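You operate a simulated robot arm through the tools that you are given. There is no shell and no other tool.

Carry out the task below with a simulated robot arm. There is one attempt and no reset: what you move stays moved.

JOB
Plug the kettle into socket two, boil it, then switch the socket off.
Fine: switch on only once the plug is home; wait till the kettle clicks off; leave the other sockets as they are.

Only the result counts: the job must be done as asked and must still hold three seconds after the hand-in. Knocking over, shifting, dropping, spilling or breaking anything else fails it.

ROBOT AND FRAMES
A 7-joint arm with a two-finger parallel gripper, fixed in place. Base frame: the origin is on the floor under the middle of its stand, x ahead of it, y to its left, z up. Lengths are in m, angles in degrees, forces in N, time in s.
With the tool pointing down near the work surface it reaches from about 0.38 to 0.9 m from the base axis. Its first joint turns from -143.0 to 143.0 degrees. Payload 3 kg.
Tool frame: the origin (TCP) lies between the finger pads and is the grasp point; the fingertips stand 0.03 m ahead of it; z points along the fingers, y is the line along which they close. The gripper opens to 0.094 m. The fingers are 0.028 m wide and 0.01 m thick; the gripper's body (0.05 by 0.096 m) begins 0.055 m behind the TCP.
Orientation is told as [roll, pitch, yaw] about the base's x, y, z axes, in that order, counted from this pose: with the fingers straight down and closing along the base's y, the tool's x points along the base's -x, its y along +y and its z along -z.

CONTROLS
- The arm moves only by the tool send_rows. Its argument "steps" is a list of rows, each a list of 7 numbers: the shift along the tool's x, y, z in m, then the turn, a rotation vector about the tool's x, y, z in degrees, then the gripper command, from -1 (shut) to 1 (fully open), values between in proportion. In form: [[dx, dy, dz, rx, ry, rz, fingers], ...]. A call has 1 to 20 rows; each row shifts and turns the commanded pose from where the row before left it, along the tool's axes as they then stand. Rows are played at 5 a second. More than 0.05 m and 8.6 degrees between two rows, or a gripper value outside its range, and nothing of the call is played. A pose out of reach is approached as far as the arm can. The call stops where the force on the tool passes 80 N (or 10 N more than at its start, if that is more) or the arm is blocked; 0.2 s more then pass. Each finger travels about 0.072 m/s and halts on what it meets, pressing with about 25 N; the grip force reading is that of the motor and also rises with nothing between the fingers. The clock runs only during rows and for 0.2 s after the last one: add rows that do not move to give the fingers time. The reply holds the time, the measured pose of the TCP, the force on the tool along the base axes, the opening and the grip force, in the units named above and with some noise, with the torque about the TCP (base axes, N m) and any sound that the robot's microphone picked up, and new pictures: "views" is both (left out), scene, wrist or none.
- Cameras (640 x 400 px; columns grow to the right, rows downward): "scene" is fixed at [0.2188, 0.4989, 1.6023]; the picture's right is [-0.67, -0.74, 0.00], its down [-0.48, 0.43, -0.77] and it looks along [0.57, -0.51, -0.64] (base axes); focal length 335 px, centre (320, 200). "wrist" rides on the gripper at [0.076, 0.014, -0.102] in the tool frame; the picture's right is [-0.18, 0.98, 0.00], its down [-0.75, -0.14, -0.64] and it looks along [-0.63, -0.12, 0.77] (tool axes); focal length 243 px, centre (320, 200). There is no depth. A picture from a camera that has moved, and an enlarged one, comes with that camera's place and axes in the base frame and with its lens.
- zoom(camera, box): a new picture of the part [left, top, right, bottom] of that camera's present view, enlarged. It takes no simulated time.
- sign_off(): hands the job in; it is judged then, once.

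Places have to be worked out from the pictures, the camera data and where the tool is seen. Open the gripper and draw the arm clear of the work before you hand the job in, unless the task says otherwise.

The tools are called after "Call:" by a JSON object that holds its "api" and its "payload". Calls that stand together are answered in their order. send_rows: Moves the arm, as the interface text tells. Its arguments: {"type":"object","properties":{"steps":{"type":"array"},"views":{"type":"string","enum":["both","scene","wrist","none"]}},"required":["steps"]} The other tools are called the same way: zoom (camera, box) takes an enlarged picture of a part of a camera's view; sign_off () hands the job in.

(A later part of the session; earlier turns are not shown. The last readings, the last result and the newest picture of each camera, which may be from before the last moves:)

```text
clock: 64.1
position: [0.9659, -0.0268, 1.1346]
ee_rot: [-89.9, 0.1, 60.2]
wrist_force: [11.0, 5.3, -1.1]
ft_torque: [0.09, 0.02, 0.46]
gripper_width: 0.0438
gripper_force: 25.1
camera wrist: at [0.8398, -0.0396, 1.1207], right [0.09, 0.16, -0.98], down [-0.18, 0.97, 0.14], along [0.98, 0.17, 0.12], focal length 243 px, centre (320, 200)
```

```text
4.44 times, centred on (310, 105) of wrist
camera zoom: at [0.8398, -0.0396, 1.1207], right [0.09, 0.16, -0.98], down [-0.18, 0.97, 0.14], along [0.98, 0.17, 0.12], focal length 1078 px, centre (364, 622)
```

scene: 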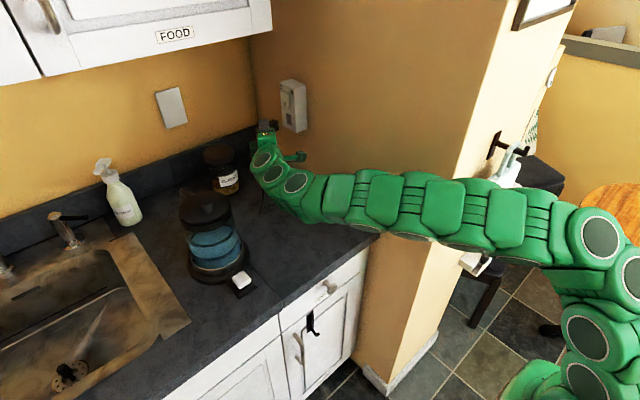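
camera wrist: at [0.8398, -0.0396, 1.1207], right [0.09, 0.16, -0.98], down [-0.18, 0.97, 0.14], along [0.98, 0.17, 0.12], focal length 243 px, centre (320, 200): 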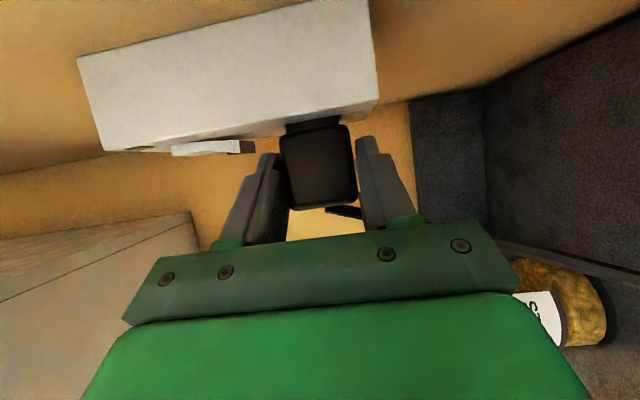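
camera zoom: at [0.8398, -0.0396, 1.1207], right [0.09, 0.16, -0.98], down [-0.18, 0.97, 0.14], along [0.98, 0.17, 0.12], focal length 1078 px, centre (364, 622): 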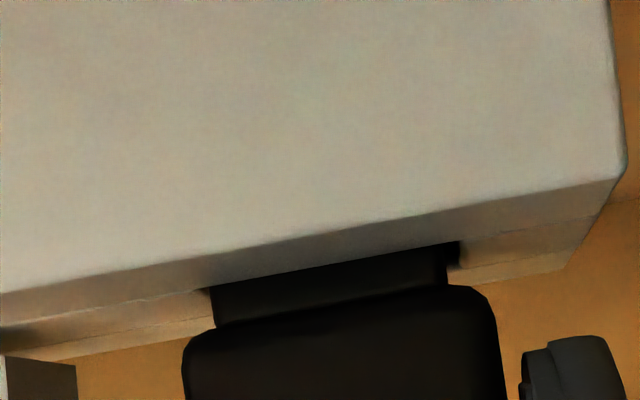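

Now the contact is lightly on the other side, so the play is only a fraction of a millimetre. I move half a millimetre back and continue in.

Call:
{"api": "send_rows", "payload": {"steps": [[-0.00027, 0, 0.00047, 0, 0, 0, -1], [0.0009, 0, 0.0005, 0, 0, 0, -1], [0.0009, 0, 0.0005, 0, 0, 0, -1]], "views": "none"}}

```text
clock: 64.9
position: [0.966, -0.0278, 1.1343]
ee_rot: [-90.0, 0.0, 60.1]
wrist_force: [-6.1, 13.1, 0.3]
ft_torque: [0.01, -0.02, -0.36]
gripper_width: 0.0437
gripper_force: 24.8
```

Resistance along the insertion is rising (13 N), probably the contact springs. I keep pushing in 1 mm steps with a tiny sideways trim.

Call:
{"api": "send_rows", "payload": {"steps": [[0.00097, 0, 0.00033, 0, 0, 0, -1], [0.00087, 0, 0.0005, 0, 0, 0, -1], [0, 0, 0, 0, 0, 0, -1]], "views": "wrist"}}

Call:
{"api": "zoom", "payload": {"camera": "wrist", "box": [250, 60, 370, 150]}}

Call:
{"api": "zoom", "payload": {"camera": "scene", "box": [280, 80, 304, 125]}}

```text
clock: 65.7
position: [0.9669, -0.0284, 1.1329]
ee_rot: [-89.9, 0.0, 60.2]
wrist_force: [7.1, 21.9, 0.6]
ft_torque: [0.02, 0.0, 0.12]
gripper_width: 0.0434
gripper_force: 25.1
camera wrist: at [0.8398, -0.0425, 1.1205], right [0.09, 0.16, -0.98], down [-0.18, 0.97, 0.14], along [0.98, 0.17, 0.12], focal length 243 px, centre (320, 200)
```

wrist: 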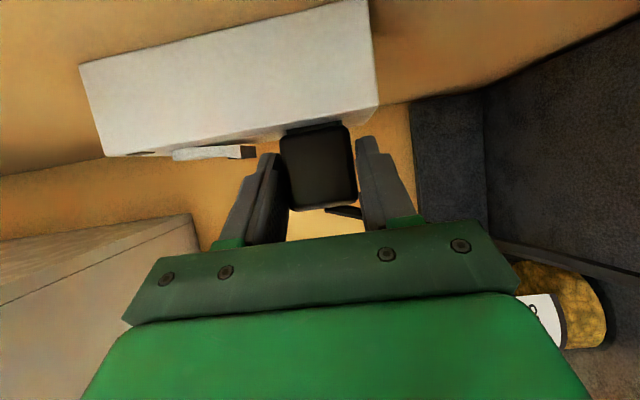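

```text
4.44 times, centred on (310, 105) of wrist
camera zoom: at [0.8398, -0.0425, 1.1205], right [0.09, 0.16, -0.98], down [-0.18, 0.97, 0.14], along [0.98, 0.17, 0.12], focal length 1078 px, centre (364, 622)
```

zoom: 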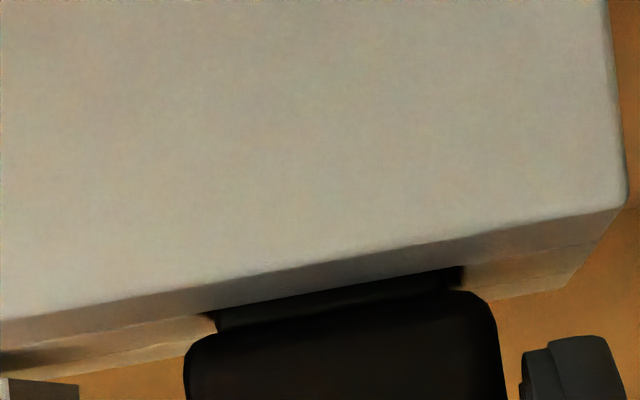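

```text
8.89 times, centred on (292, 102) of scene
camera zoom: at [0.2188, 0.4989, 1.6023], right [-0.67, -0.74, 0.0], down [-0.48, 0.43, -0.77], along [0.57, -0.51, -0.64], focal length 2974 px, centre (569, 1067)
```

zoom: 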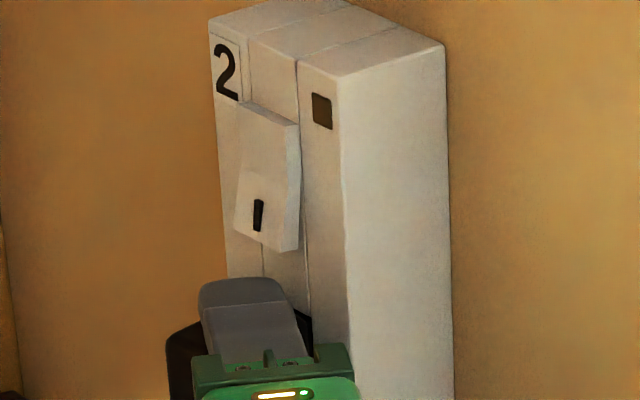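

Resistance is 22 N with a visible strip of nose left (some of it hidden by the body's rounded edge). I push 2 mm more to see whether it still moves or is seated.

Call:
{"api": "send_rows", "payload": {"steps": [[0.0009, 0, 0.0005, 0, 0, 0, -1], [0.0009, 0, 0.0005, 0, 0, 0, -1], [0, 0, 0, 0, 0, 0, -1]], "views": "wrist"}}

Call:
{"api": "zoom", "payload": {"camera": "wrist", "box": [250, 60, 370, 150]}}

```text
clock: 66.5
position: [0.9665, -0.0323, 1.134]
ee_rot: [-90.1, -0.1, 60.1]
wrist_force: [8.6, 19.8, -0.1]
ft_torque: [0.02, 0.02, -0.08]
gripper_width: 0.0434
gripper_force: 25.7
camera wrist: at [0.8399, -0.046, 1.1207], right [0.09, 0.16, -0.98], down [-0.18, 0.97, 0.14], along [0.98, 0.17, 0.12], focal length 243 px, centre (320, 200)
```

wrist: 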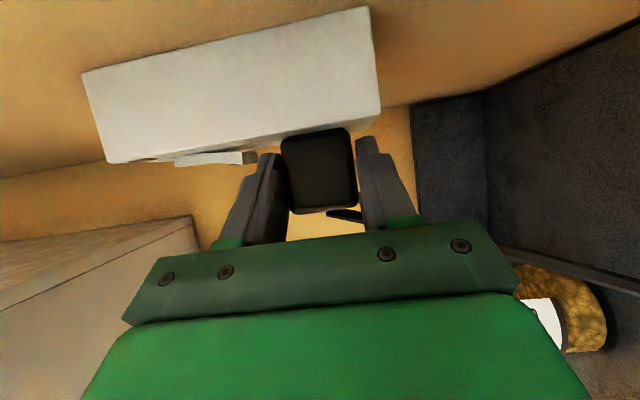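

```text
4.44 times, centred on (310, 105) of wrist
camera zoom: at [0.8399, -0.046, 1.1207], right [0.09, 0.16, -0.98], down [-0.18, 0.97, 0.14], along [0.98, 0.17, 0.12], focal length 1078 px, centre (364, 622)
```

zoom: 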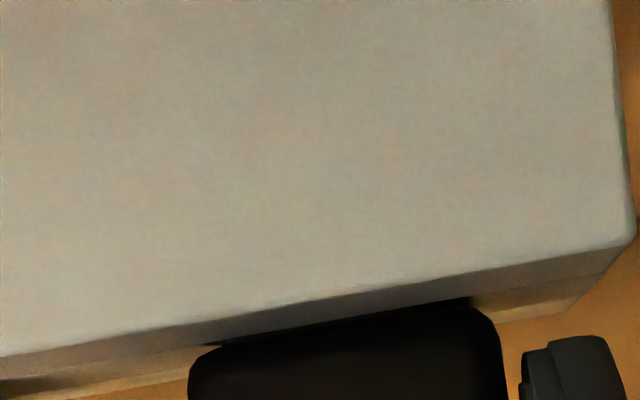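

The body is now almost flush with the socket face; the plug has slid slightly back in the fingers, so it is near its stop. I push 1.5 mm more and then look at the gap from both cameras.

Call:
{"api": "send_rows", "payload": {"steps": [[0.0007, 0, 0.0004, 0, 0, 0, -1], [0.0006, 0, 0.0003, 0, 0, 0, -1], [0, 0, 0, 0, 0, 0, -1]], "views": "wrist"}}

Call:
{"api": "zoom", "payload": {"camera": "wrist", "box": [270, 80, 360, 140]}}

Call:
{"api": "zoom", "payload": {"camera": "scene", "box": [282, 108, 298, 130]}}

```text
clock: 67.3
position: [0.9658, -0.0323, 1.1344]
ee_rot: [-90.0, 0.0, 60.1]
wrist_force: [8.5, 19.8, 2.4]
ft_torque: [0.01, -0.01, -0.18]
gripper_width: 0.0436
gripper_force: 24.2
camera wrist: at [0.8396, -0.0468, 1.1207], right [0.09, 0.16, -0.98], down [-0.18, 0.97, 0.14], along [0.98, 0.17, 0.12], focal length 243 px, centre (320, 200)
```

wrist: 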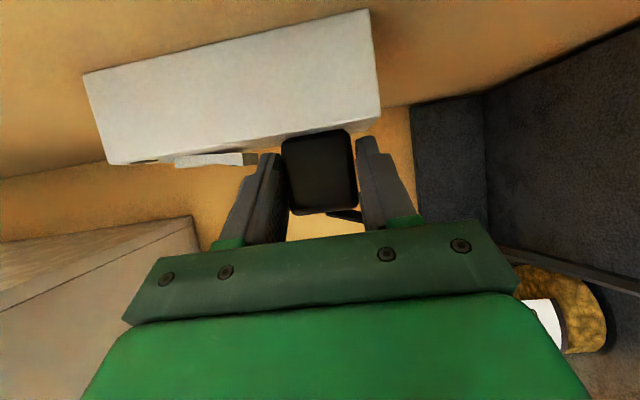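

```text
6.67 times, centred on (315, 110) of wrist
camera zoom: at [0.8396, -0.0468, 1.1207], right [0.09, 0.16, -0.98], down [-0.18, 0.97, 0.14], along [0.98, 0.17, 0.12], focal length 1618 px, centre (353, 800)
```

zoom: 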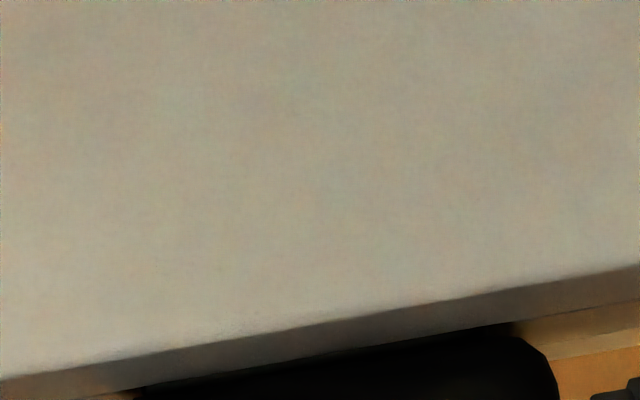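

```text
16.00 times, centred on (290, 119) of scene
camera zoom: at [0.2188, 0.4989, 1.6023], right [-0.67, -0.74, 0.0], down [-0.48, 0.43, -0.77], along [0.57, -0.51, -0.64], focal length 5353 px, centre (800, 1496)
```

zoom: 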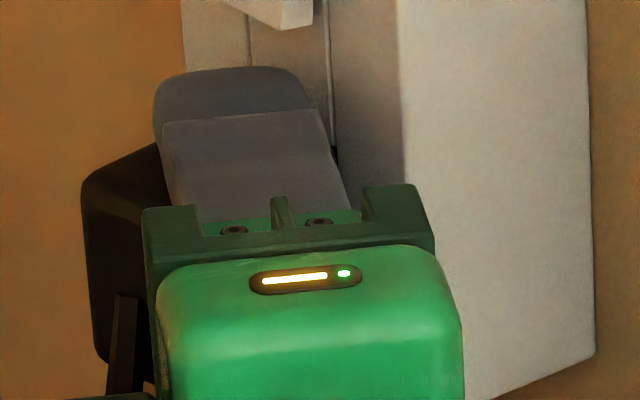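

The force stays at about 20 N (the plug now only slips in the fingers) and no nose is visible any more, so the plug is against its stop. I ease off the push, then open the fingers only a little, because the upper finger must stay clear of the rocker.

Call:
{"api": "send_rows", "payload": {"steps": [[-0.001, 0, -0.0002, 0, 0, 0, -1], [0, 0, 0, 0, 0, 0, -0.3], [0, 0, 0, 0, 0, 0, 0.0], [0, 0, 0, 0, 0, 0, 0.07], [0, 0, 0, 0, 0, 0, 0.1], [0, 0, 0, 0, 0, 0, 0.1]], "views": "wrist"}}

Call:
{"api": "zoom", "payload": {"camera": "wrist", "box": [220, 80, 420, 220]}}

Call:
{"api": "zoom", "payload": {"camera": "scene", "box": [276, 95, 300, 130]}}

```text
clock: 68.7
position: [0.967, -0.0338, 1.1335]
ee_rot: [-89.9, -0.1, 60.1]
wrist_force: [0.7, -0.4, 0.0]
ft_torque: [0.01, 0.01, 0.02]
gripper_width: 0.0513
gripper_force: 0.0
camera wrist: at [0.8397, -0.0465, 1.1208], right [0.09, 0.16, -0.98], down [-0.18, 0.97, 0.14], along [0.98, 0.16, 0.12], focal length 243 px, centre (320, 200)
```

wrist: 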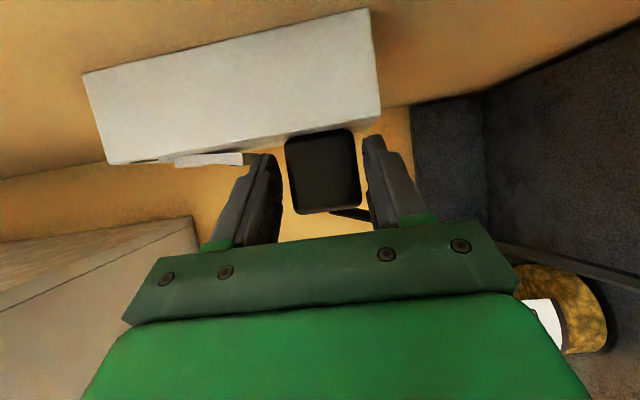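

```text
2.86 times, centred on (320, 150) of wrist
camera zoom: at [0.8397, -0.0465, 1.1208], right [0.09, 0.16, -0.98], down [-0.18, 0.97, 0.14], along [0.98, 0.16, 0.12], focal length 693 px, centre (320, 343)
```

zoom: 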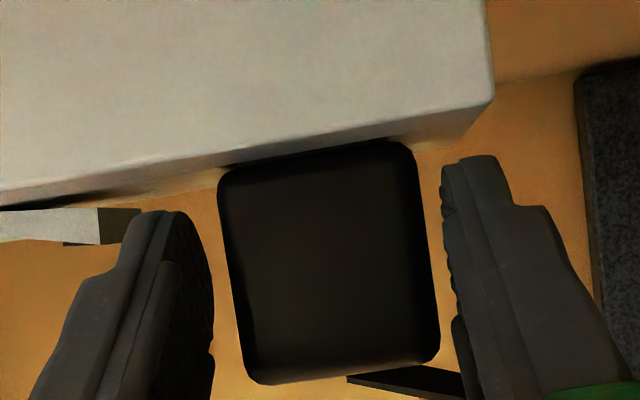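

```text
11.43 times, centred on (288, 112) of scene
camera zoom: at [0.2188, 0.4989, 1.6023], right [-0.67, -0.74, 0.0], down [-0.48, 0.43, -0.77], along [0.57, -0.51, -0.64], focal length 3824 px, centre (686, 1200)
```

zoom: 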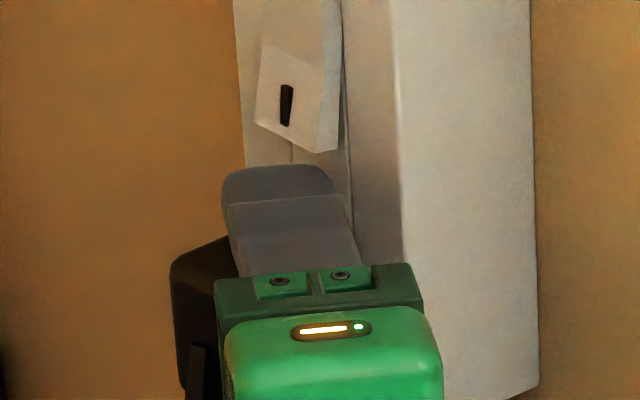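

Gaps show on both sides of the plug and the forces are zero. I back the gripper straight out along its own axis.

Call:
{"api": "send_rows", "payload": {"steps": [[0, 0, -0.01, 0, 0, 0, 0.1], [0, 0, -0.01, 0, 0, 0, 0.1], [0, 0, -0.02, 0, 0, 0, 0.1], [0, 0, -0.02, 0, 0, 0, 0.1], [0, 0, -0.02, 0, 0, 0, 0.1], [0, 0, -0.02, 0, 0, 0, 0.1], [0, 0, 0, 0, 0, 0, 0.1]], "views": "both"}}

Call:
{"api": "zoom", "payload": {"camera": "scene", "box": [272, 75, 312, 140]}}

Call:
{"api": "zoom", "payload": {"camera": "wrist", "box": [200, 40, 420, 200]}}

```text
clock: 70.3
position: [0.8784, 0.0168, 1.1323]
ee_rot: [-90.0, 0.1, 60.1]
wrist_force: [-0.4, -0.2, 0.2]
ft_torque: [0.03, 0.01, 0.01]
gripper_width: 0.0516
gripper_force: 0.1
camera wrist: at [0.7519, 0.0034, 1.1204], right [0.09, 0.16, -0.98], down [-0.18, 0.97, 0.14], along [0.98, 0.16, 0.12], focal length 243 px, centre (320, 200)
```

scene: 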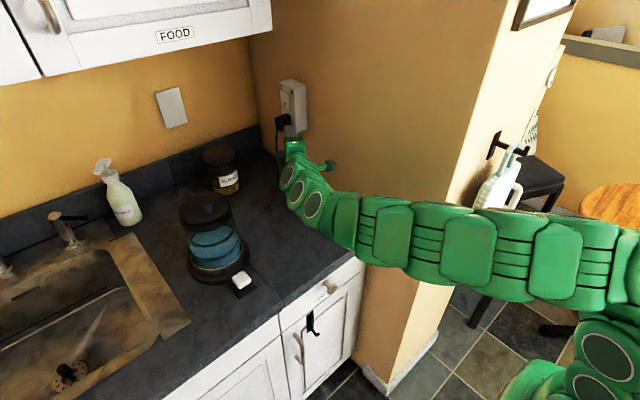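
wrist: 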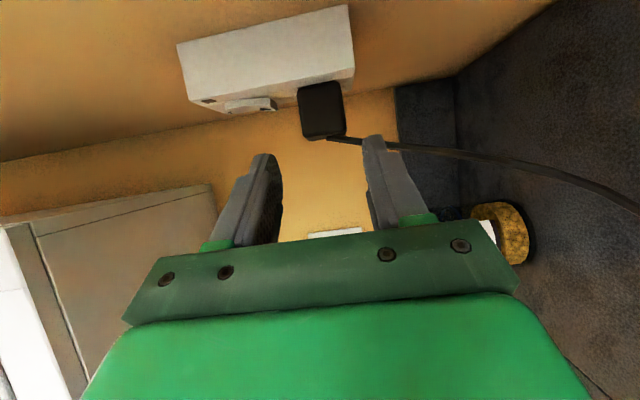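

```text
6.15 times, centred on (292, 108) of scene
camera zoom: at [0.2188, 0.4989, 1.6023], right [-0.67, -0.74, 0.0], down [-0.48, 0.43, -0.77], along [0.57, -0.51, -0.64], focal length 2059 px, centre (492, 769)
```

zoom: 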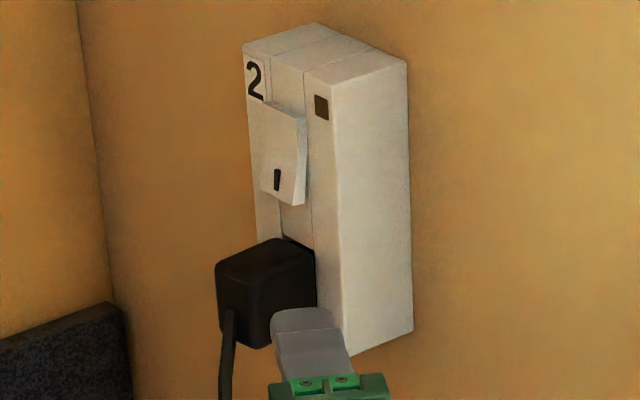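

```text
2.50 times, centred on (310, 120) of wrist
camera zoom: at [0.7519, 0.0034, 1.1204], right [0.09, 0.16, -0.98], down [-0.18, 0.97, 0.14], along [0.98, 0.16, 0.12], focal length 606 px, centre (345, 400)
```

zoom: 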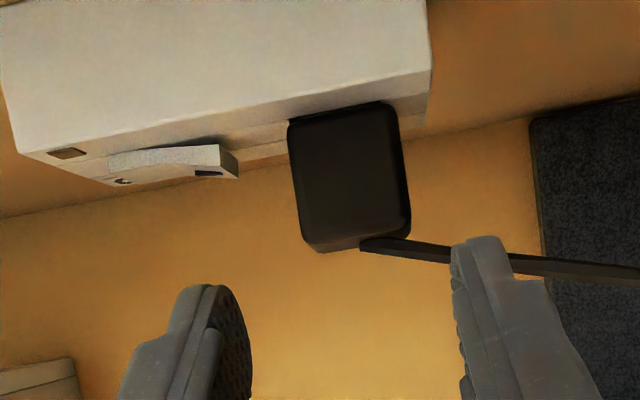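

The plug stays in the socket. I zoom in on the joint between plug body and socket face to make sure it is really home.

Call:
{"api": "zoom", "payload": {"camera": "scene", "box": [282, 108, 298, 130]}}

Call:
{"api": "zoom", "payload": {"camera": "wrist", "box": [290, 60, 360, 150]}}

```text
16.00 times, centred on (290, 119) of scene
camera zoom: at [0.2188, 0.4989, 1.6023], right [-0.67, -0.74, 0.0], down [-0.48, 0.43, -0.77], along [0.57, -0.51, -0.64], focal length 5353 px, centre (800, 1496)
```

zoom: 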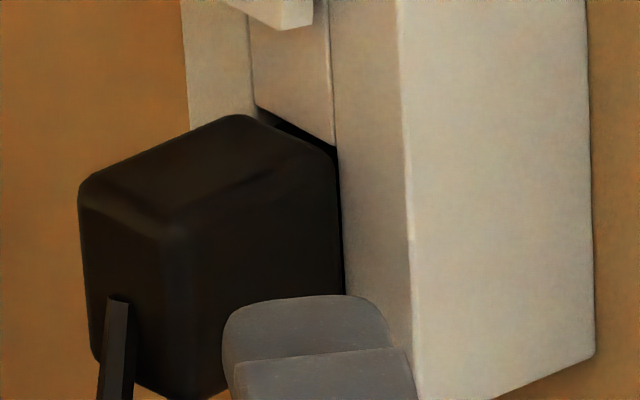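

```text
4.44 times, centred on (325, 105) of wrist
camera zoom: at [0.7519, 0.0034, 1.1204], right [0.09, 0.16, -0.98], down [-0.18, 0.97, 0.14], along [0.98, 0.16, 0.12], focal length 1078 px, centre (298, 622)
```

zoom: 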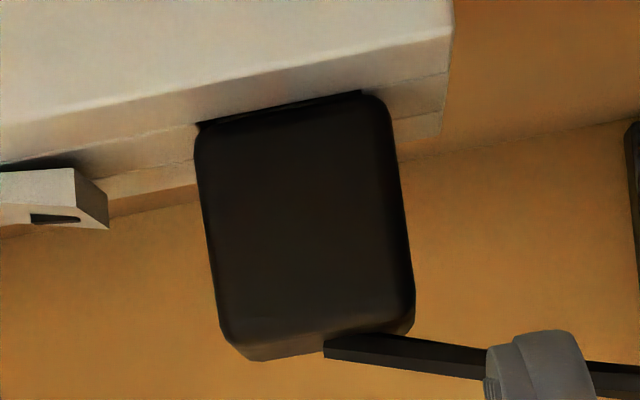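

It looks flush. To be sure it is home before switching on, I close the fingers and will press gently on the plug's rear face; first I move behind it.

Call:
{"api": "send_rows", "payload": {"steps": [[0, 0, 0, 0, 0, 0, -1], [0, 0, 0, 0, 0, 0, -1], [-0.0155, -0.0024, 0.0178, 0, 0, 0, -1], [-0.0155, -0.0024, 0.0178, 0, 0, 0, -1], [-0.0155, -0.0024, 0.0178, 0, 0, 0, -1], [-0.0156, -0.0025, 0.0177, 0, 0, 0, -1], [0, 0, 0, 0, 0, 0, -1]], "views": "both"}}

Call:
{"api": "zoom", "payload": {"camera": "wrist", "box": [200, 20, 420, 200]}}

Call:
{"api": "zoom", "payload": {"camera": "scene", "box": [272, 85, 308, 140]}}

```text
clock: 71.9
position: [0.9729, 0.0357, 1.1454]
ee_rot: [-90.0, -0.1, 60.1]
wrist_force: [-0.4, 0.4, 0.7]
ft_torque: [-0.01, 0.0, -0.03]
gripper_width: 0.0001
gripper_force: 25.1
camera wrist: at [0.8455, 0.0217, 1.1317], right [0.09, 0.16, -0.98], down [-0.18, 0.97, 0.14], along [0.98, 0.17, 0.12], focal length 243 px, centre (320, 200)
```

scene: 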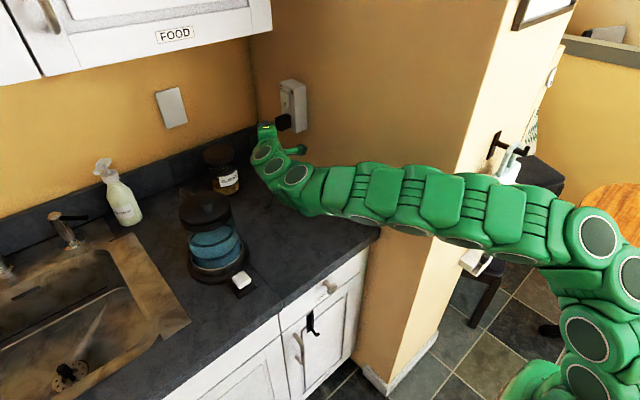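
wrist: 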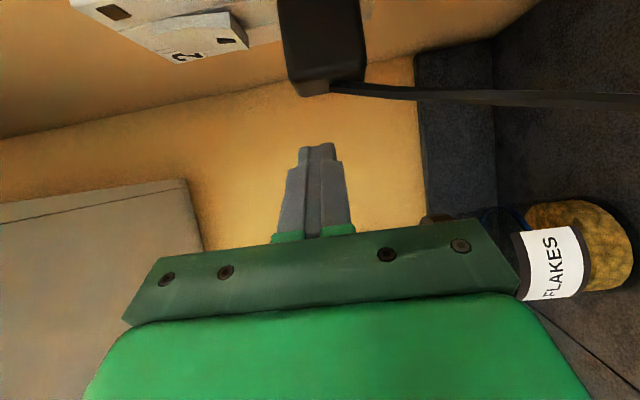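

```text
2.22 times, centred on (310, 110) of wrist
camera zoom: at [0.8455, 0.0217, 1.1317], right [0.09, 0.16, -0.98], down [-0.18, 0.97, 0.14], along [0.98, 0.17, 0.12], focal length 539 px, centre (342, 400)
```

zoom: 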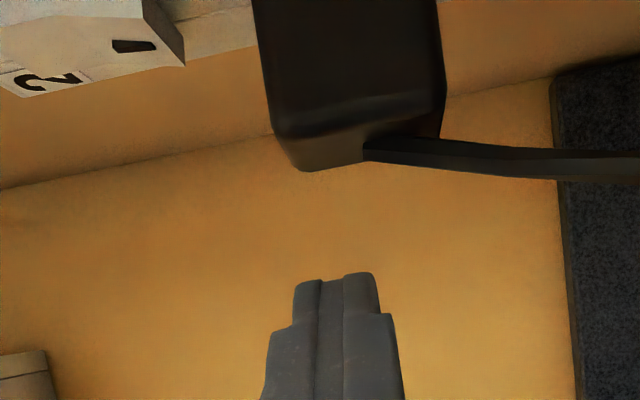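

```text
7.27 times, centred on (290, 112) of scene
camera zoom: at [0.2188, 0.4989, 1.6023], right [-0.67, -0.74, 0.0], down [-0.48, 0.43, -0.77], along [0.57, -0.51, -0.64], focal length 2433 px, centre (538, 836)
```

zoom: 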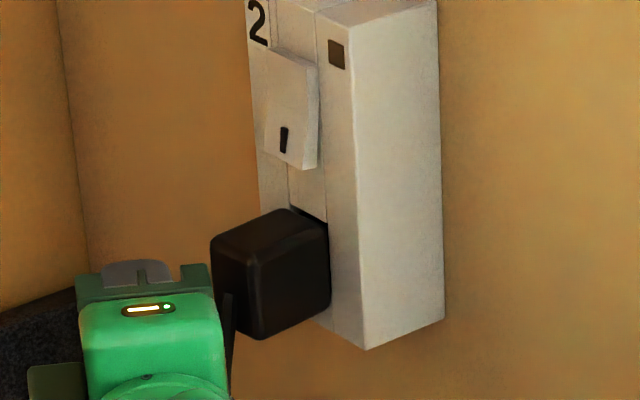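

The fingertips are behind the plug's rear face, clear of the cord. I advance toward it and press lightly.

Call:
{"api": "send_rows", "payload": {"steps": [[0.0078, 0, 0.0045, 0, 0, 0, -1], [0.0078, 0, 0.0045, 0, 0, 0, -1], [0.0061, 0, 0.0035, 0, 0, 0, -1], [0.0017, 0, 0.001, 0, 0, 0, -1], [0.0017, 0, 0.001, 0, 0, 0, -1]], "views": "wrist"}}

Call:
{"api": "zoom", "payload": {"camera": "wrist", "box": [200, 20, 420, 200]}}

```text
clock: 73.1
position: [0.9726, 0.0076, 1.1445]
ee_rot: [-90.1, 0.1, 60.3]
wrist_force: [7.2, 20.0, 3.4]
ft_torque: [-0.04, -0.08, 0.59]
gripper_width: 0.0001
gripper_force: 24.9
camera wrist: at [0.8464, -0.0048, 1.1301], right [0.09, 0.16, -0.98], down [-0.18, 0.97, 0.14], along [0.98, 0.17, 0.12], focal length 243 px, centre (320, 200)
```

wrist: 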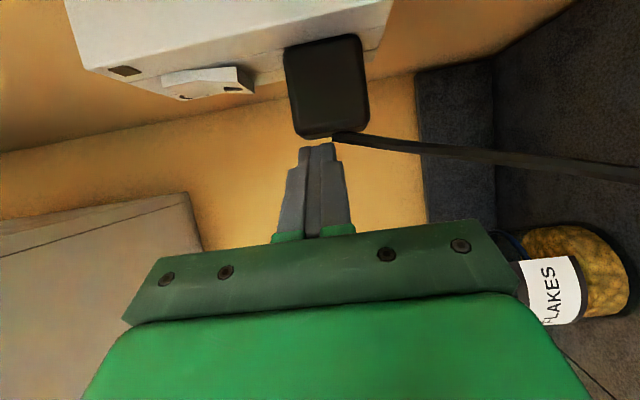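

```text
2.22 times, centred on (310, 110) of wrist
camera zoom: at [0.8464, -0.0048, 1.1301], right [0.09, 0.16, -0.98], down [-0.18, 0.97, 0.14], along [0.98, 0.17, 0.12], focal length 539 px, centre (342, 400)
```

zoom: 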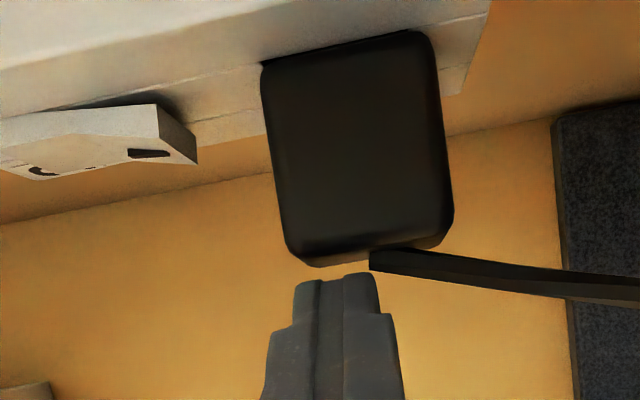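

I have contact with 20 N on the plug's rear. I press about 1.5 mm further to see if it yields.

Call:
{"api": "send_rows", "payload": {"steps": [[0.0009, 0, 0.0005, 0, 0, 0, -1], [0.0007, 0, 0.0004, 0, 0, 0, -1], [0, 0, 0, 0, 0, 0, -1]], "views": "none"}}

Call:
{"api": "zoom", "payload": {"camera": "wrist", "box": [270, 20, 390, 150]}}

Call:
{"api": "zoom", "payload": {"camera": "scene", "box": [282, 108, 298, 130]}}

```text
clock: 73.9
position: [0.9721, 0.0096, 1.1435]
ee_rot: [-89.9, -0.1, 60.5]
wrist_force: [18.1, 49.3, 1.2]
ft_torque: [-0.03, -0.17, 1.4]
gripper_width: 0.0
gripper_force: 24.8
```

```text
3.08 times, centred on (330, 85) of wrist
camera zoom: at [0.8459, -0.0057, 1.1302], right [0.09, 0.16, -0.98], down [-0.19, 0.97, 0.14], along [0.98, 0.17, 0.12], focal length 746 px, centre (289, 554)
```

zoom: 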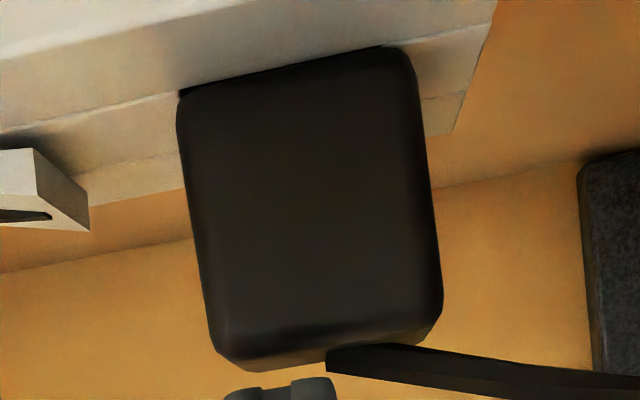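

```text
16.00 times, centred on (290, 119) of scene
camera zoom: at [0.2188, 0.4989, 1.6023], right [-0.67, -0.74, 0.0], down [-0.48, 0.43, -0.77], along [0.57, -0.51, -0.64], focal length 5353 px, centre (800, 1496)
```

zoom: 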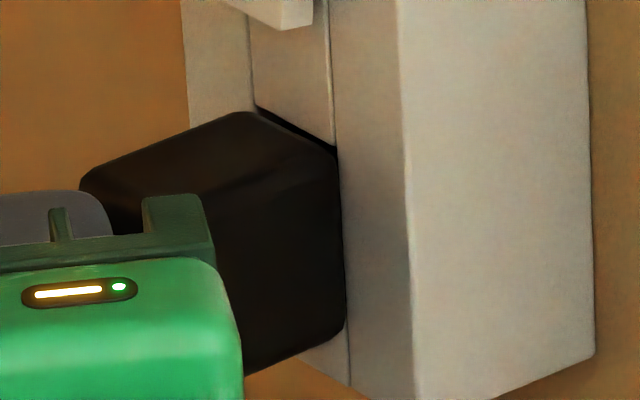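

49 N and no movement: the plug is home. I back off and rise to the height of the rocker's lower half, staying clear of it.

Call:
{"api": "send_rows", "payload": {"steps": [[-0.0087, 0, -0.005, 0, 0, 0, -1], [-0.0087, 0, -0.005, 0, 0, 0, -1], [0, -0.02, 0, 0, 0, 0, -1], [0, -0.019, 0, 0, 0, 0, -1], [0, 0, 0, 0, 0, 0, -1]], "views": "both"}}

Call:
{"api": "zoom", "payload": {"camera": "wrist", "box": [200, 0, 420, 180]}}

Call:
{"api": "zoom", "payload": {"camera": "scene", "box": [268, 75, 308, 135]}}

```text
clock: 75.1
position: [0.9756, 0.0236, 1.1826]
ee_rot: [-89.8, -0.1, 60.1]
wrist_force: [0.6, -0.3, -0.1]
ft_torque: [-0.04, 0.0, -0.03]
gripper_width: 0.0
gripper_force: 24.6
camera wrist: at [0.848, 0.0099, 1.169], right [0.09, 0.16, -0.98], down [-0.18, 0.97, 0.14], along [0.98, 0.16, 0.12], focal length 243 px, centre (320, 200)
```

scene: 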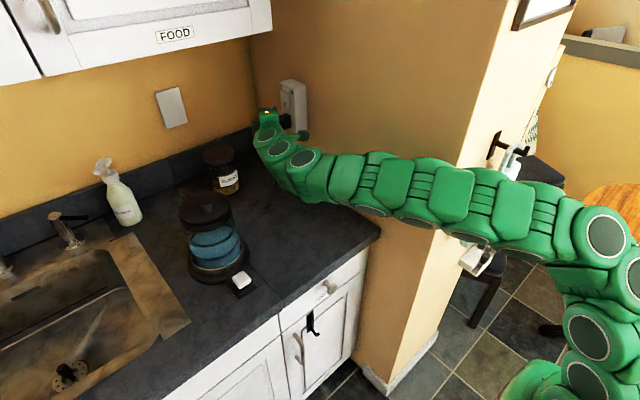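
wrist: 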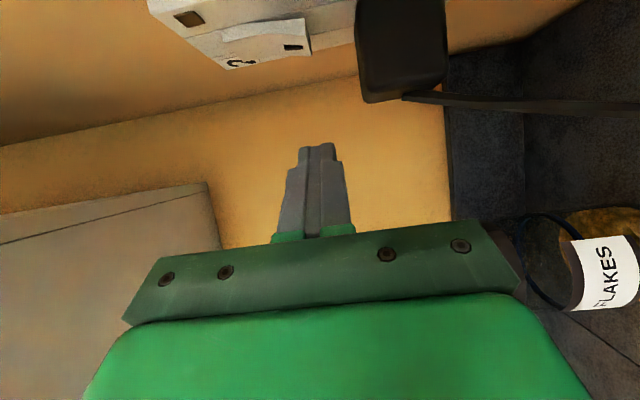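

```text
2.22 times, centred on (310, 90) of wrist
camera zoom: at [0.848, 0.0099, 1.169], right [0.09, 0.16, -0.98], down [-0.18, 0.97, 0.14], along [0.98, 0.16, 0.12], focal length 539 px, centre (342, 444)
```

zoom: 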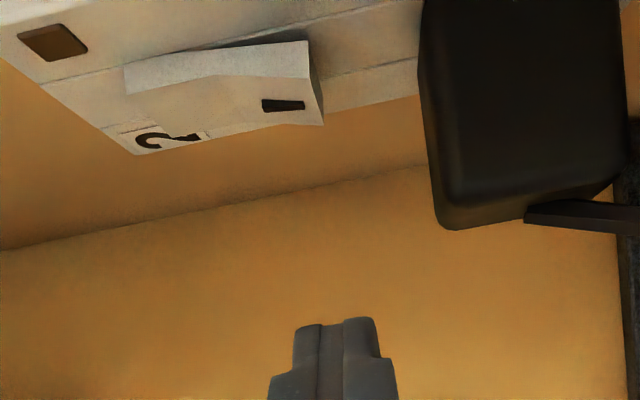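

```text
6.67 times, centred on (288, 105) of scene
camera zoom: at [0.2188, 0.4989, 1.6023], right [-0.67, -0.74, 0.0], down [-0.48, 0.43, -0.77], along [0.57, -0.51, -0.64], focal length 2231 px, centre (533, 833)
```

zoom: 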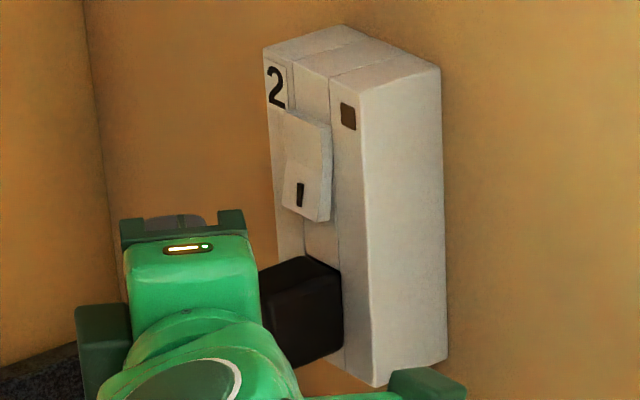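

The rocker's lower half protrudes to about y -0.049 around z 1.178-1.19, and I am level with it. I approach to just before contact.

Call:
{"api": "send_rows", "payload": {"steps": [[0.0087, 0, 0.005, 0, 0, 0, -1], [0.0087, 0, 0.005, 0, 0, 0, -1], [0.0087, 0, 0.005, 0, 0, 0, -1], [0.0087, 0, 0.005, 0, 0, 0, -1], [0, 0, 0, 0, 0, 0, -1]], "views": "wrist"}}

Call:
{"api": "zoom", "payload": {"camera": "wrist", "box": [200, 40, 420, 200]}}

Call:
{"api": "zoom", "payload": {"camera": "scene", "box": [276, 80, 304, 120]}}

```text
clock: 76.3
position: [0.9729, -0.0152, 1.1828]
ee_rot: [-90.1, -0.2, 60.1]
wrist_force: [-1.0, 0.4, 0.2]
ft_torque: [0.02, -0.01, -0.02]
gripper_width: 0.0
gripper_force: 25.2
camera wrist: at [0.8467, -0.0287, 1.1692], right [0.09, 0.16, -0.98], down [-0.18, 0.97, 0.14], along [0.98, 0.17, 0.12], focal length 243 px, centre (320, 200)
```

wrist: 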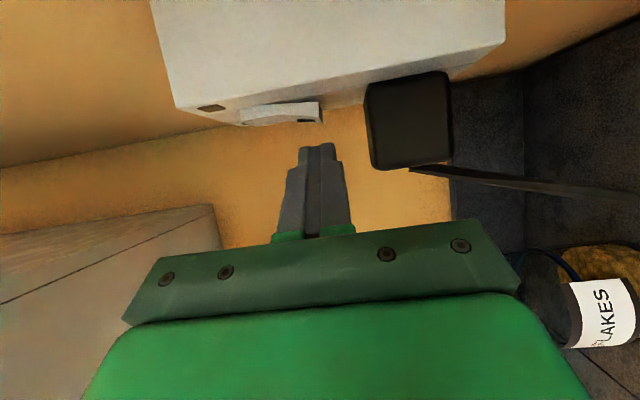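

```text
2.50 times, centred on (310, 120) of wrist
camera zoom: at [0.8467, -0.0287, 1.1692], right [0.09, 0.16, -0.98], down [-0.18, 0.97, 0.14], along [0.98, 0.17, 0.12], focal length 606 px, centre (345, 400)
```

zoom: 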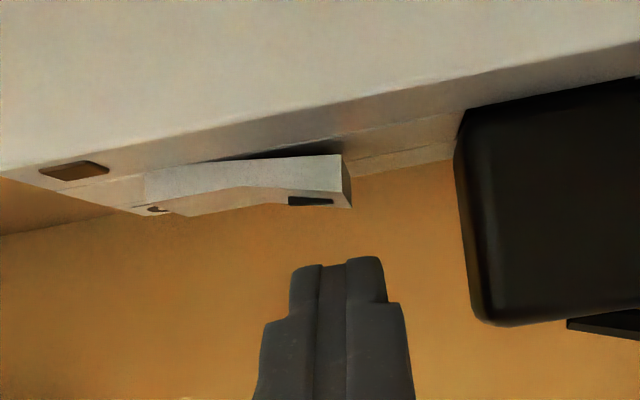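

```text
10.00 times, centred on (290, 100) of scene
camera zoom: at [0.2188, 0.4989, 1.6023], right [-0.67, -0.74, 0.0], down [-0.48, 0.43, -0.77], along [0.57, -0.51, -0.64], focal length 3346 px, centre (620, 1200)
```

zoom: 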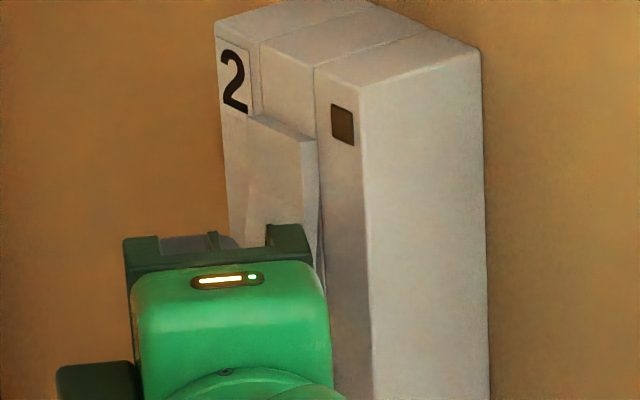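

Just short of contact. I press in with small steps, watching force, sound and the lamp.

Call:
{"api": "send_rows", "payload": {"steps": [[0.0017, 0, 0.001, 0, 0, 0, -1], [0.0017, 0, 0.001, 0, 0, 0, -1], [0.0017, 0, 0.001, 0, 0, 0, -1], [0.0017, 0, 0.001, 0, 0, 0, -1], [0.0009, 0, 0.0005, 0, 0, 0, -1]], "views": "wrist"}}

Call:
{"api": "zoom", "payload": {"camera": "wrist", "box": [200, 40, 420, 200]}}

Call:
{"api": "zoom", "payload": {"camera": "scene", "box": [276, 80, 304, 120]}}

```text
clock: 77.5
position: [0.9731, -0.0234, 1.1826]
ee_rot: [-90.1, -0.1, 60.1]
wrist_force: [-0.2, 0.0, -1.1]
ft_torque: [0.02, 0.0, -0.01]
gripper_width: 0.0
gripper_force: 25.2
camera wrist: at [0.846, -0.0375, 1.1697], right [0.09, 0.16, -0.98], down [-0.18, 0.97, 0.14], along [0.98, 0.17, 0.12], focal length 243 px, centre (320, 200)
```

wrist: 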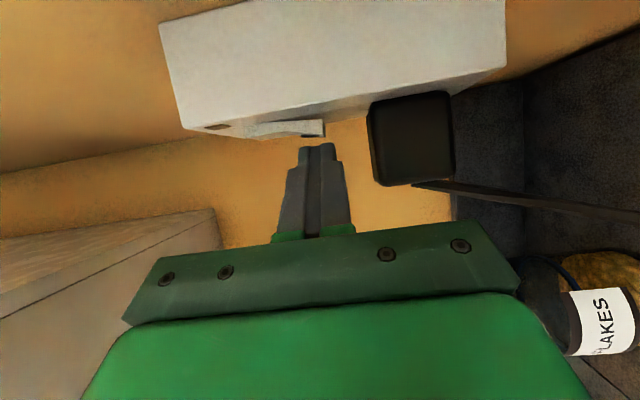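

```text
2.50 times, centred on (310, 120) of wrist
camera zoom: at [0.846, -0.0375, 1.1697], right [0.09, 0.16, -0.98], down [-0.18, 0.97, 0.14], along [0.98, 0.17, 0.12], focal length 606 px, centre (345, 400)
```

zoom: 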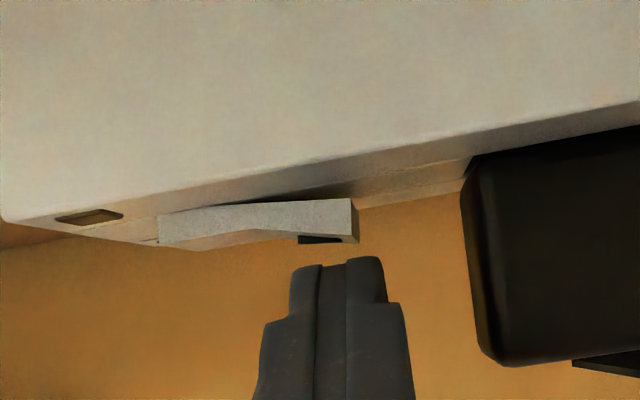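

```text
10.00 times, centred on (290, 100) of scene
camera zoom: at [0.2188, 0.4989, 1.6023], right [-0.67, -0.74, 0.0], down [-0.48, 0.43, -0.77], along [0.57, -0.51, -0.64], focal length 3346 px, centre (620, 1200)
```

zoom: 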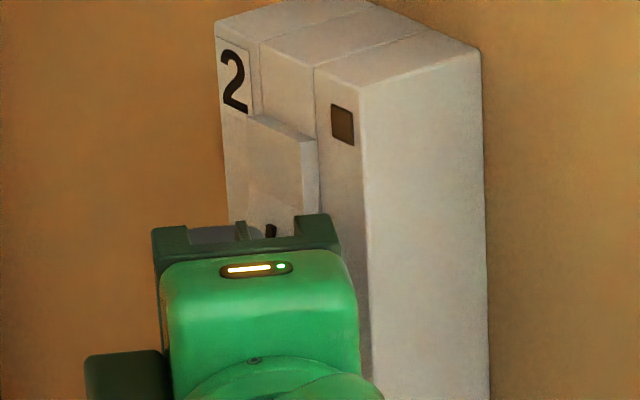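

Still about 5 mm short. I shift 2 mm up for better overlap and press on.

Call:
{"api": "send_rows", "payload": {"steps": [[0.0017, -0.002, 0.001, 0, 0, 0, -1], [0.0017, 0, 0.001, 0, 0, 0, -1], [0.0017, 0, 0.001, 0, 0, 0, -1], [0.0009, 0, 0.0005, 0, 0, 0, -1], [0.0009, 0, 0.0005, 0, 0, 0, -1]], "views": "wrist"}}

Call:
{"api": "zoom", "payload": {"camera": "wrist", "box": [200, 40, 420, 200]}}

Call:
{"api": "zoom", "payload": {"camera": "scene", "box": [276, 80, 304, 120]}}

```text
clock: 78.7
position: [0.9725, -0.0281, 1.186]
ee_rot: [-89.9, 0.0, 60.4]
wrist_force: [-5.9, 27.4, 4.7]
ft_torque: [-0.22, -0.11, 0.37]
gripper_width: 0.0
gripper_force: 25.5
camera wrist: at [0.8459, -0.0424, 1.1717], right [0.09, 0.16, -0.98], down [-0.19, 0.97, 0.14], along [0.98, 0.17, 0.12], focal length 243 px, centre (320, 200)
```

wrist: 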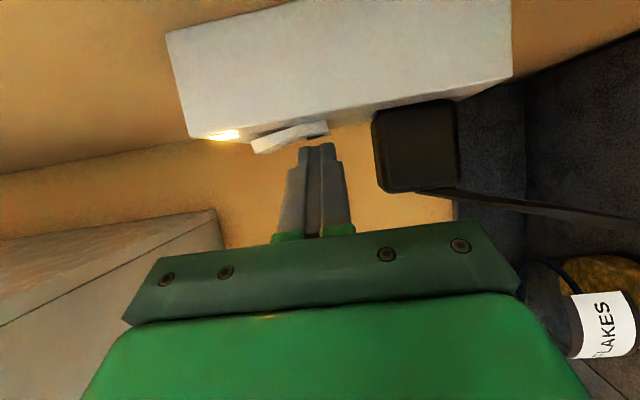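

```text
2.50 times, centred on (310, 120) of wrist
camera zoom: at [0.8459, -0.0424, 1.1717], right [0.09, 0.16, -0.98], down [-0.19, 0.97, 0.14], along [0.98, 0.17, 0.12], focal length 606 px, centre (345, 400)
```

zoom: 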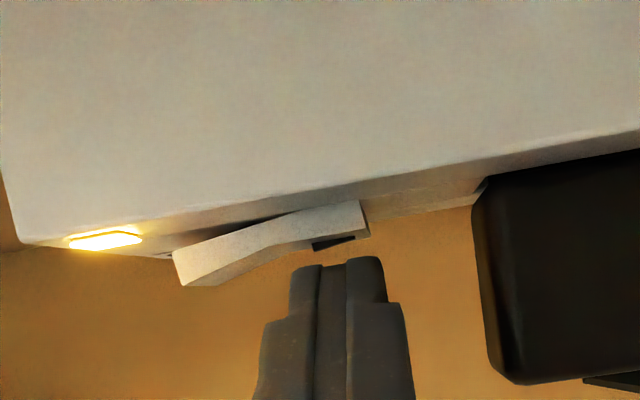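

```text
10.00 times, centred on (290, 100) of scene
camera zoom: at [0.2188, 0.4989, 1.6023], right [-0.67, -0.74, 0.0], down [-0.48, 0.43, -0.77], along [0.57, -0.51, -0.64], focal length 3346 px, centre (620, 1200)
```

zoom: 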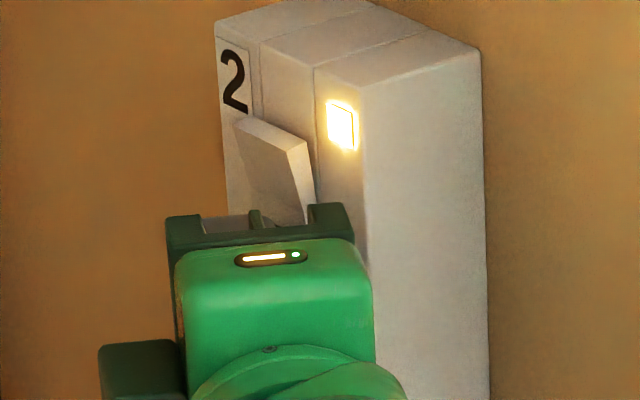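

The rocker flipped and the lamp is lit: the socket is on. I back away from it and then look at the kettle.

Call:
{"api": "send_rows", "payload": {"steps": [[-0.0087, 0, -0.005, 0, 0, 0, -1], [-0.0087, 0, -0.005, 0, 0, 0, -1], [-0.0087, 0, -0.005, 0, 0, 0, -1], [0, 0, -0.03, 0, 0, 0, -1], [0, 0, -0.03, 0, 0, 0, -1], [0, 0, -0.03, 0, 0, 0, -1], [0, 0, 0, 0, 0, 0, -1]], "views": "both"}}

Call:
{"api": "zoom", "payload": {"camera": "scene", "box": [170, 180, 290, 300]}}

Call:
{"api": "zoom", "payload": {"camera": "scene", "box": [272, 75, 312, 140]}}

```text
clock: 80.3
position: [0.8923, 0.0439, 1.1847]
ee_rot: [-90.0, 0.0, 60.2]
wrist_force: [0.4, -1.2, 0.6]
ft_torque: [0.03, 0.02, 0.0]
gripper_width: 0.0
gripper_force: 25.0
camera wrist: at [0.766, 0.0299, 1.1707], right [0.09, 0.16, -0.98], down [-0.18, 0.97, 0.14], along [0.98, 0.17, 0.12], focal length 243 px, centre (320, 200)
```

scene: 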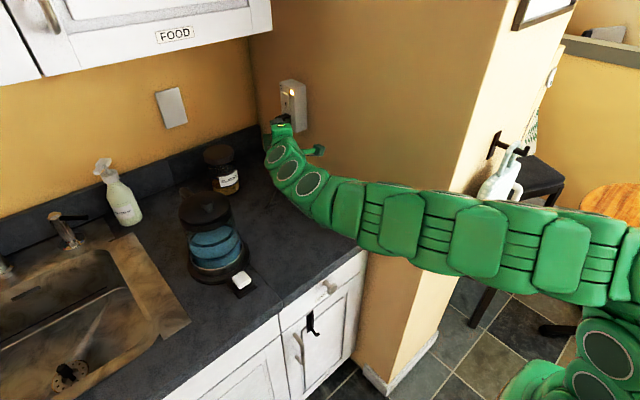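
wrist: 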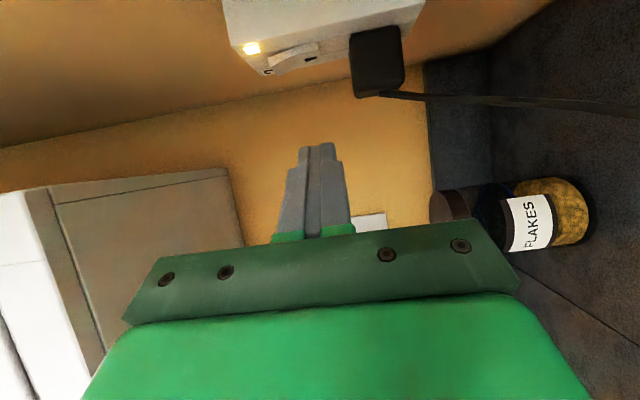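

```text
3.33 times, centred on (230, 240) of scene
camera zoom: at [0.2188, 0.4989, 1.6023], right [-0.67, -0.74, 0.0], down [-0.48, 0.43, -0.77], along [0.57, -0.51, -0.64], focal length 1115 px, centre (620, 67)
```

zoom: 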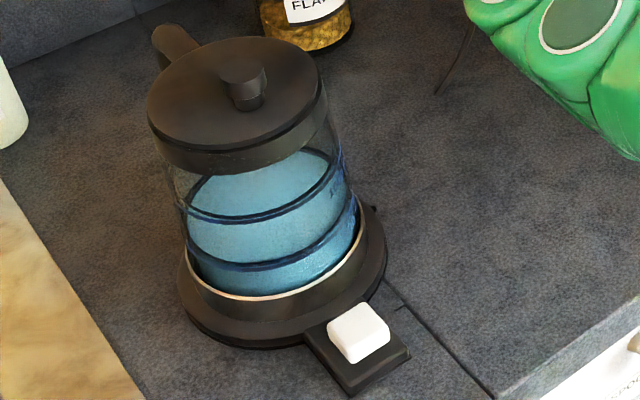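

```text
6.15 times, centred on (292, 108) of scene
camera zoom: at [0.2188, 0.4989, 1.6023], right [-0.67, -0.74, 0.0], down [-0.48, 0.43, -0.77], along [0.57, -0.51, -0.64], focal length 2059 px, centre (492, 769)
```

zoom: 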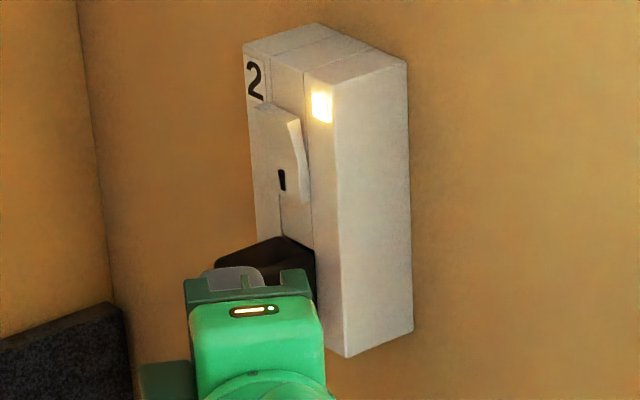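

The lamp is on and the plug is in place. The kettle's white button sits on a tongue in front of it, near [0.715, 0.307, 0.94], so it most likely needs pressing. I roll the tool back to point down in free space first.

Call:
{"api": "send_rows", "payload": {"steps": [[0.0075, 0.0075, -0.013, -7.08, 0, -4.09, -1], [0.0069, 0.0096, -0.0119, -7.08, 0, -4.09, -1], [0.0061, 0.0114, -0.0106, -7.08, 0, -4.09, -1], [0.0053, 0.0131, -0.0091, -7.08, 0, -4.09, -1], [0.0043, 0.0144, -0.0074, -7.08, 0, -4.09, -1], [0.0032, 0.0155, -0.0056, -7.08, 0, -4.09, -1], [0.0021, 0.0162, -0.0036, -7.08, 0, -4.09, -1], [0.0009, 0.0167, -0.0016, -7.08, 0, -4.09, -1], [-0.0003, 0.0168, 0.0005, -7.08, 0, -4.09, -1], [-0.0015, 0.0165, 0.0026, -7.08, 0, -4.09, -1], [-0.0026, 0.0159, 0.0046, -7.08, 0, -4.09, -1], [0, 0, 0, 0, -7.5, 0, -1], [0, 0, 0, 0, -7.5, 0, -1], [0, 0, 0, 0, -7.5, 0, -1], [0, 0, 0, 0, -7.5, 0, -1]], "views": "both"}}

```text
clock: 83.5
position: [0.7286, 0.0436, 1.1009]
ee_rot: [0.0, -0.2, 90.1]
wrist_force: [-0.4, -1.0, 0.5]
ft_torque: [0.0, 0.0, 0.01]
gripper_width: 0.0
gripper_force: 25.4
camera wrist: at [0.716, -0.0324, 1.2052], right [-0.98, 0.18, 0.0], down [0.14, 0.75, 0.64], along [0.12, 0.63, -0.77], focal length 243 px, centre (320, 200)
```

scene: 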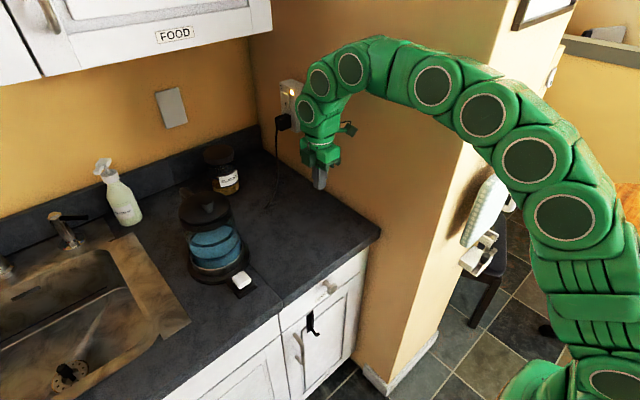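
wrist: 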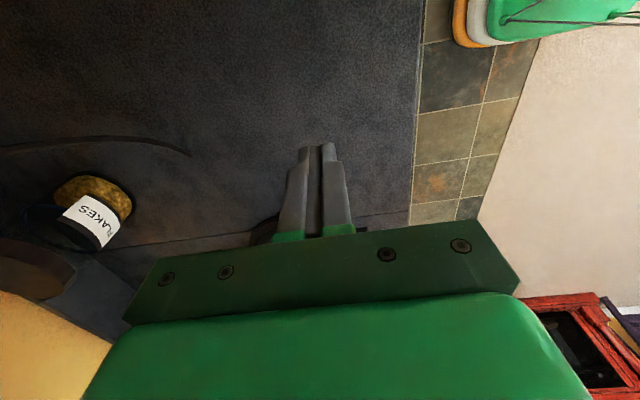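

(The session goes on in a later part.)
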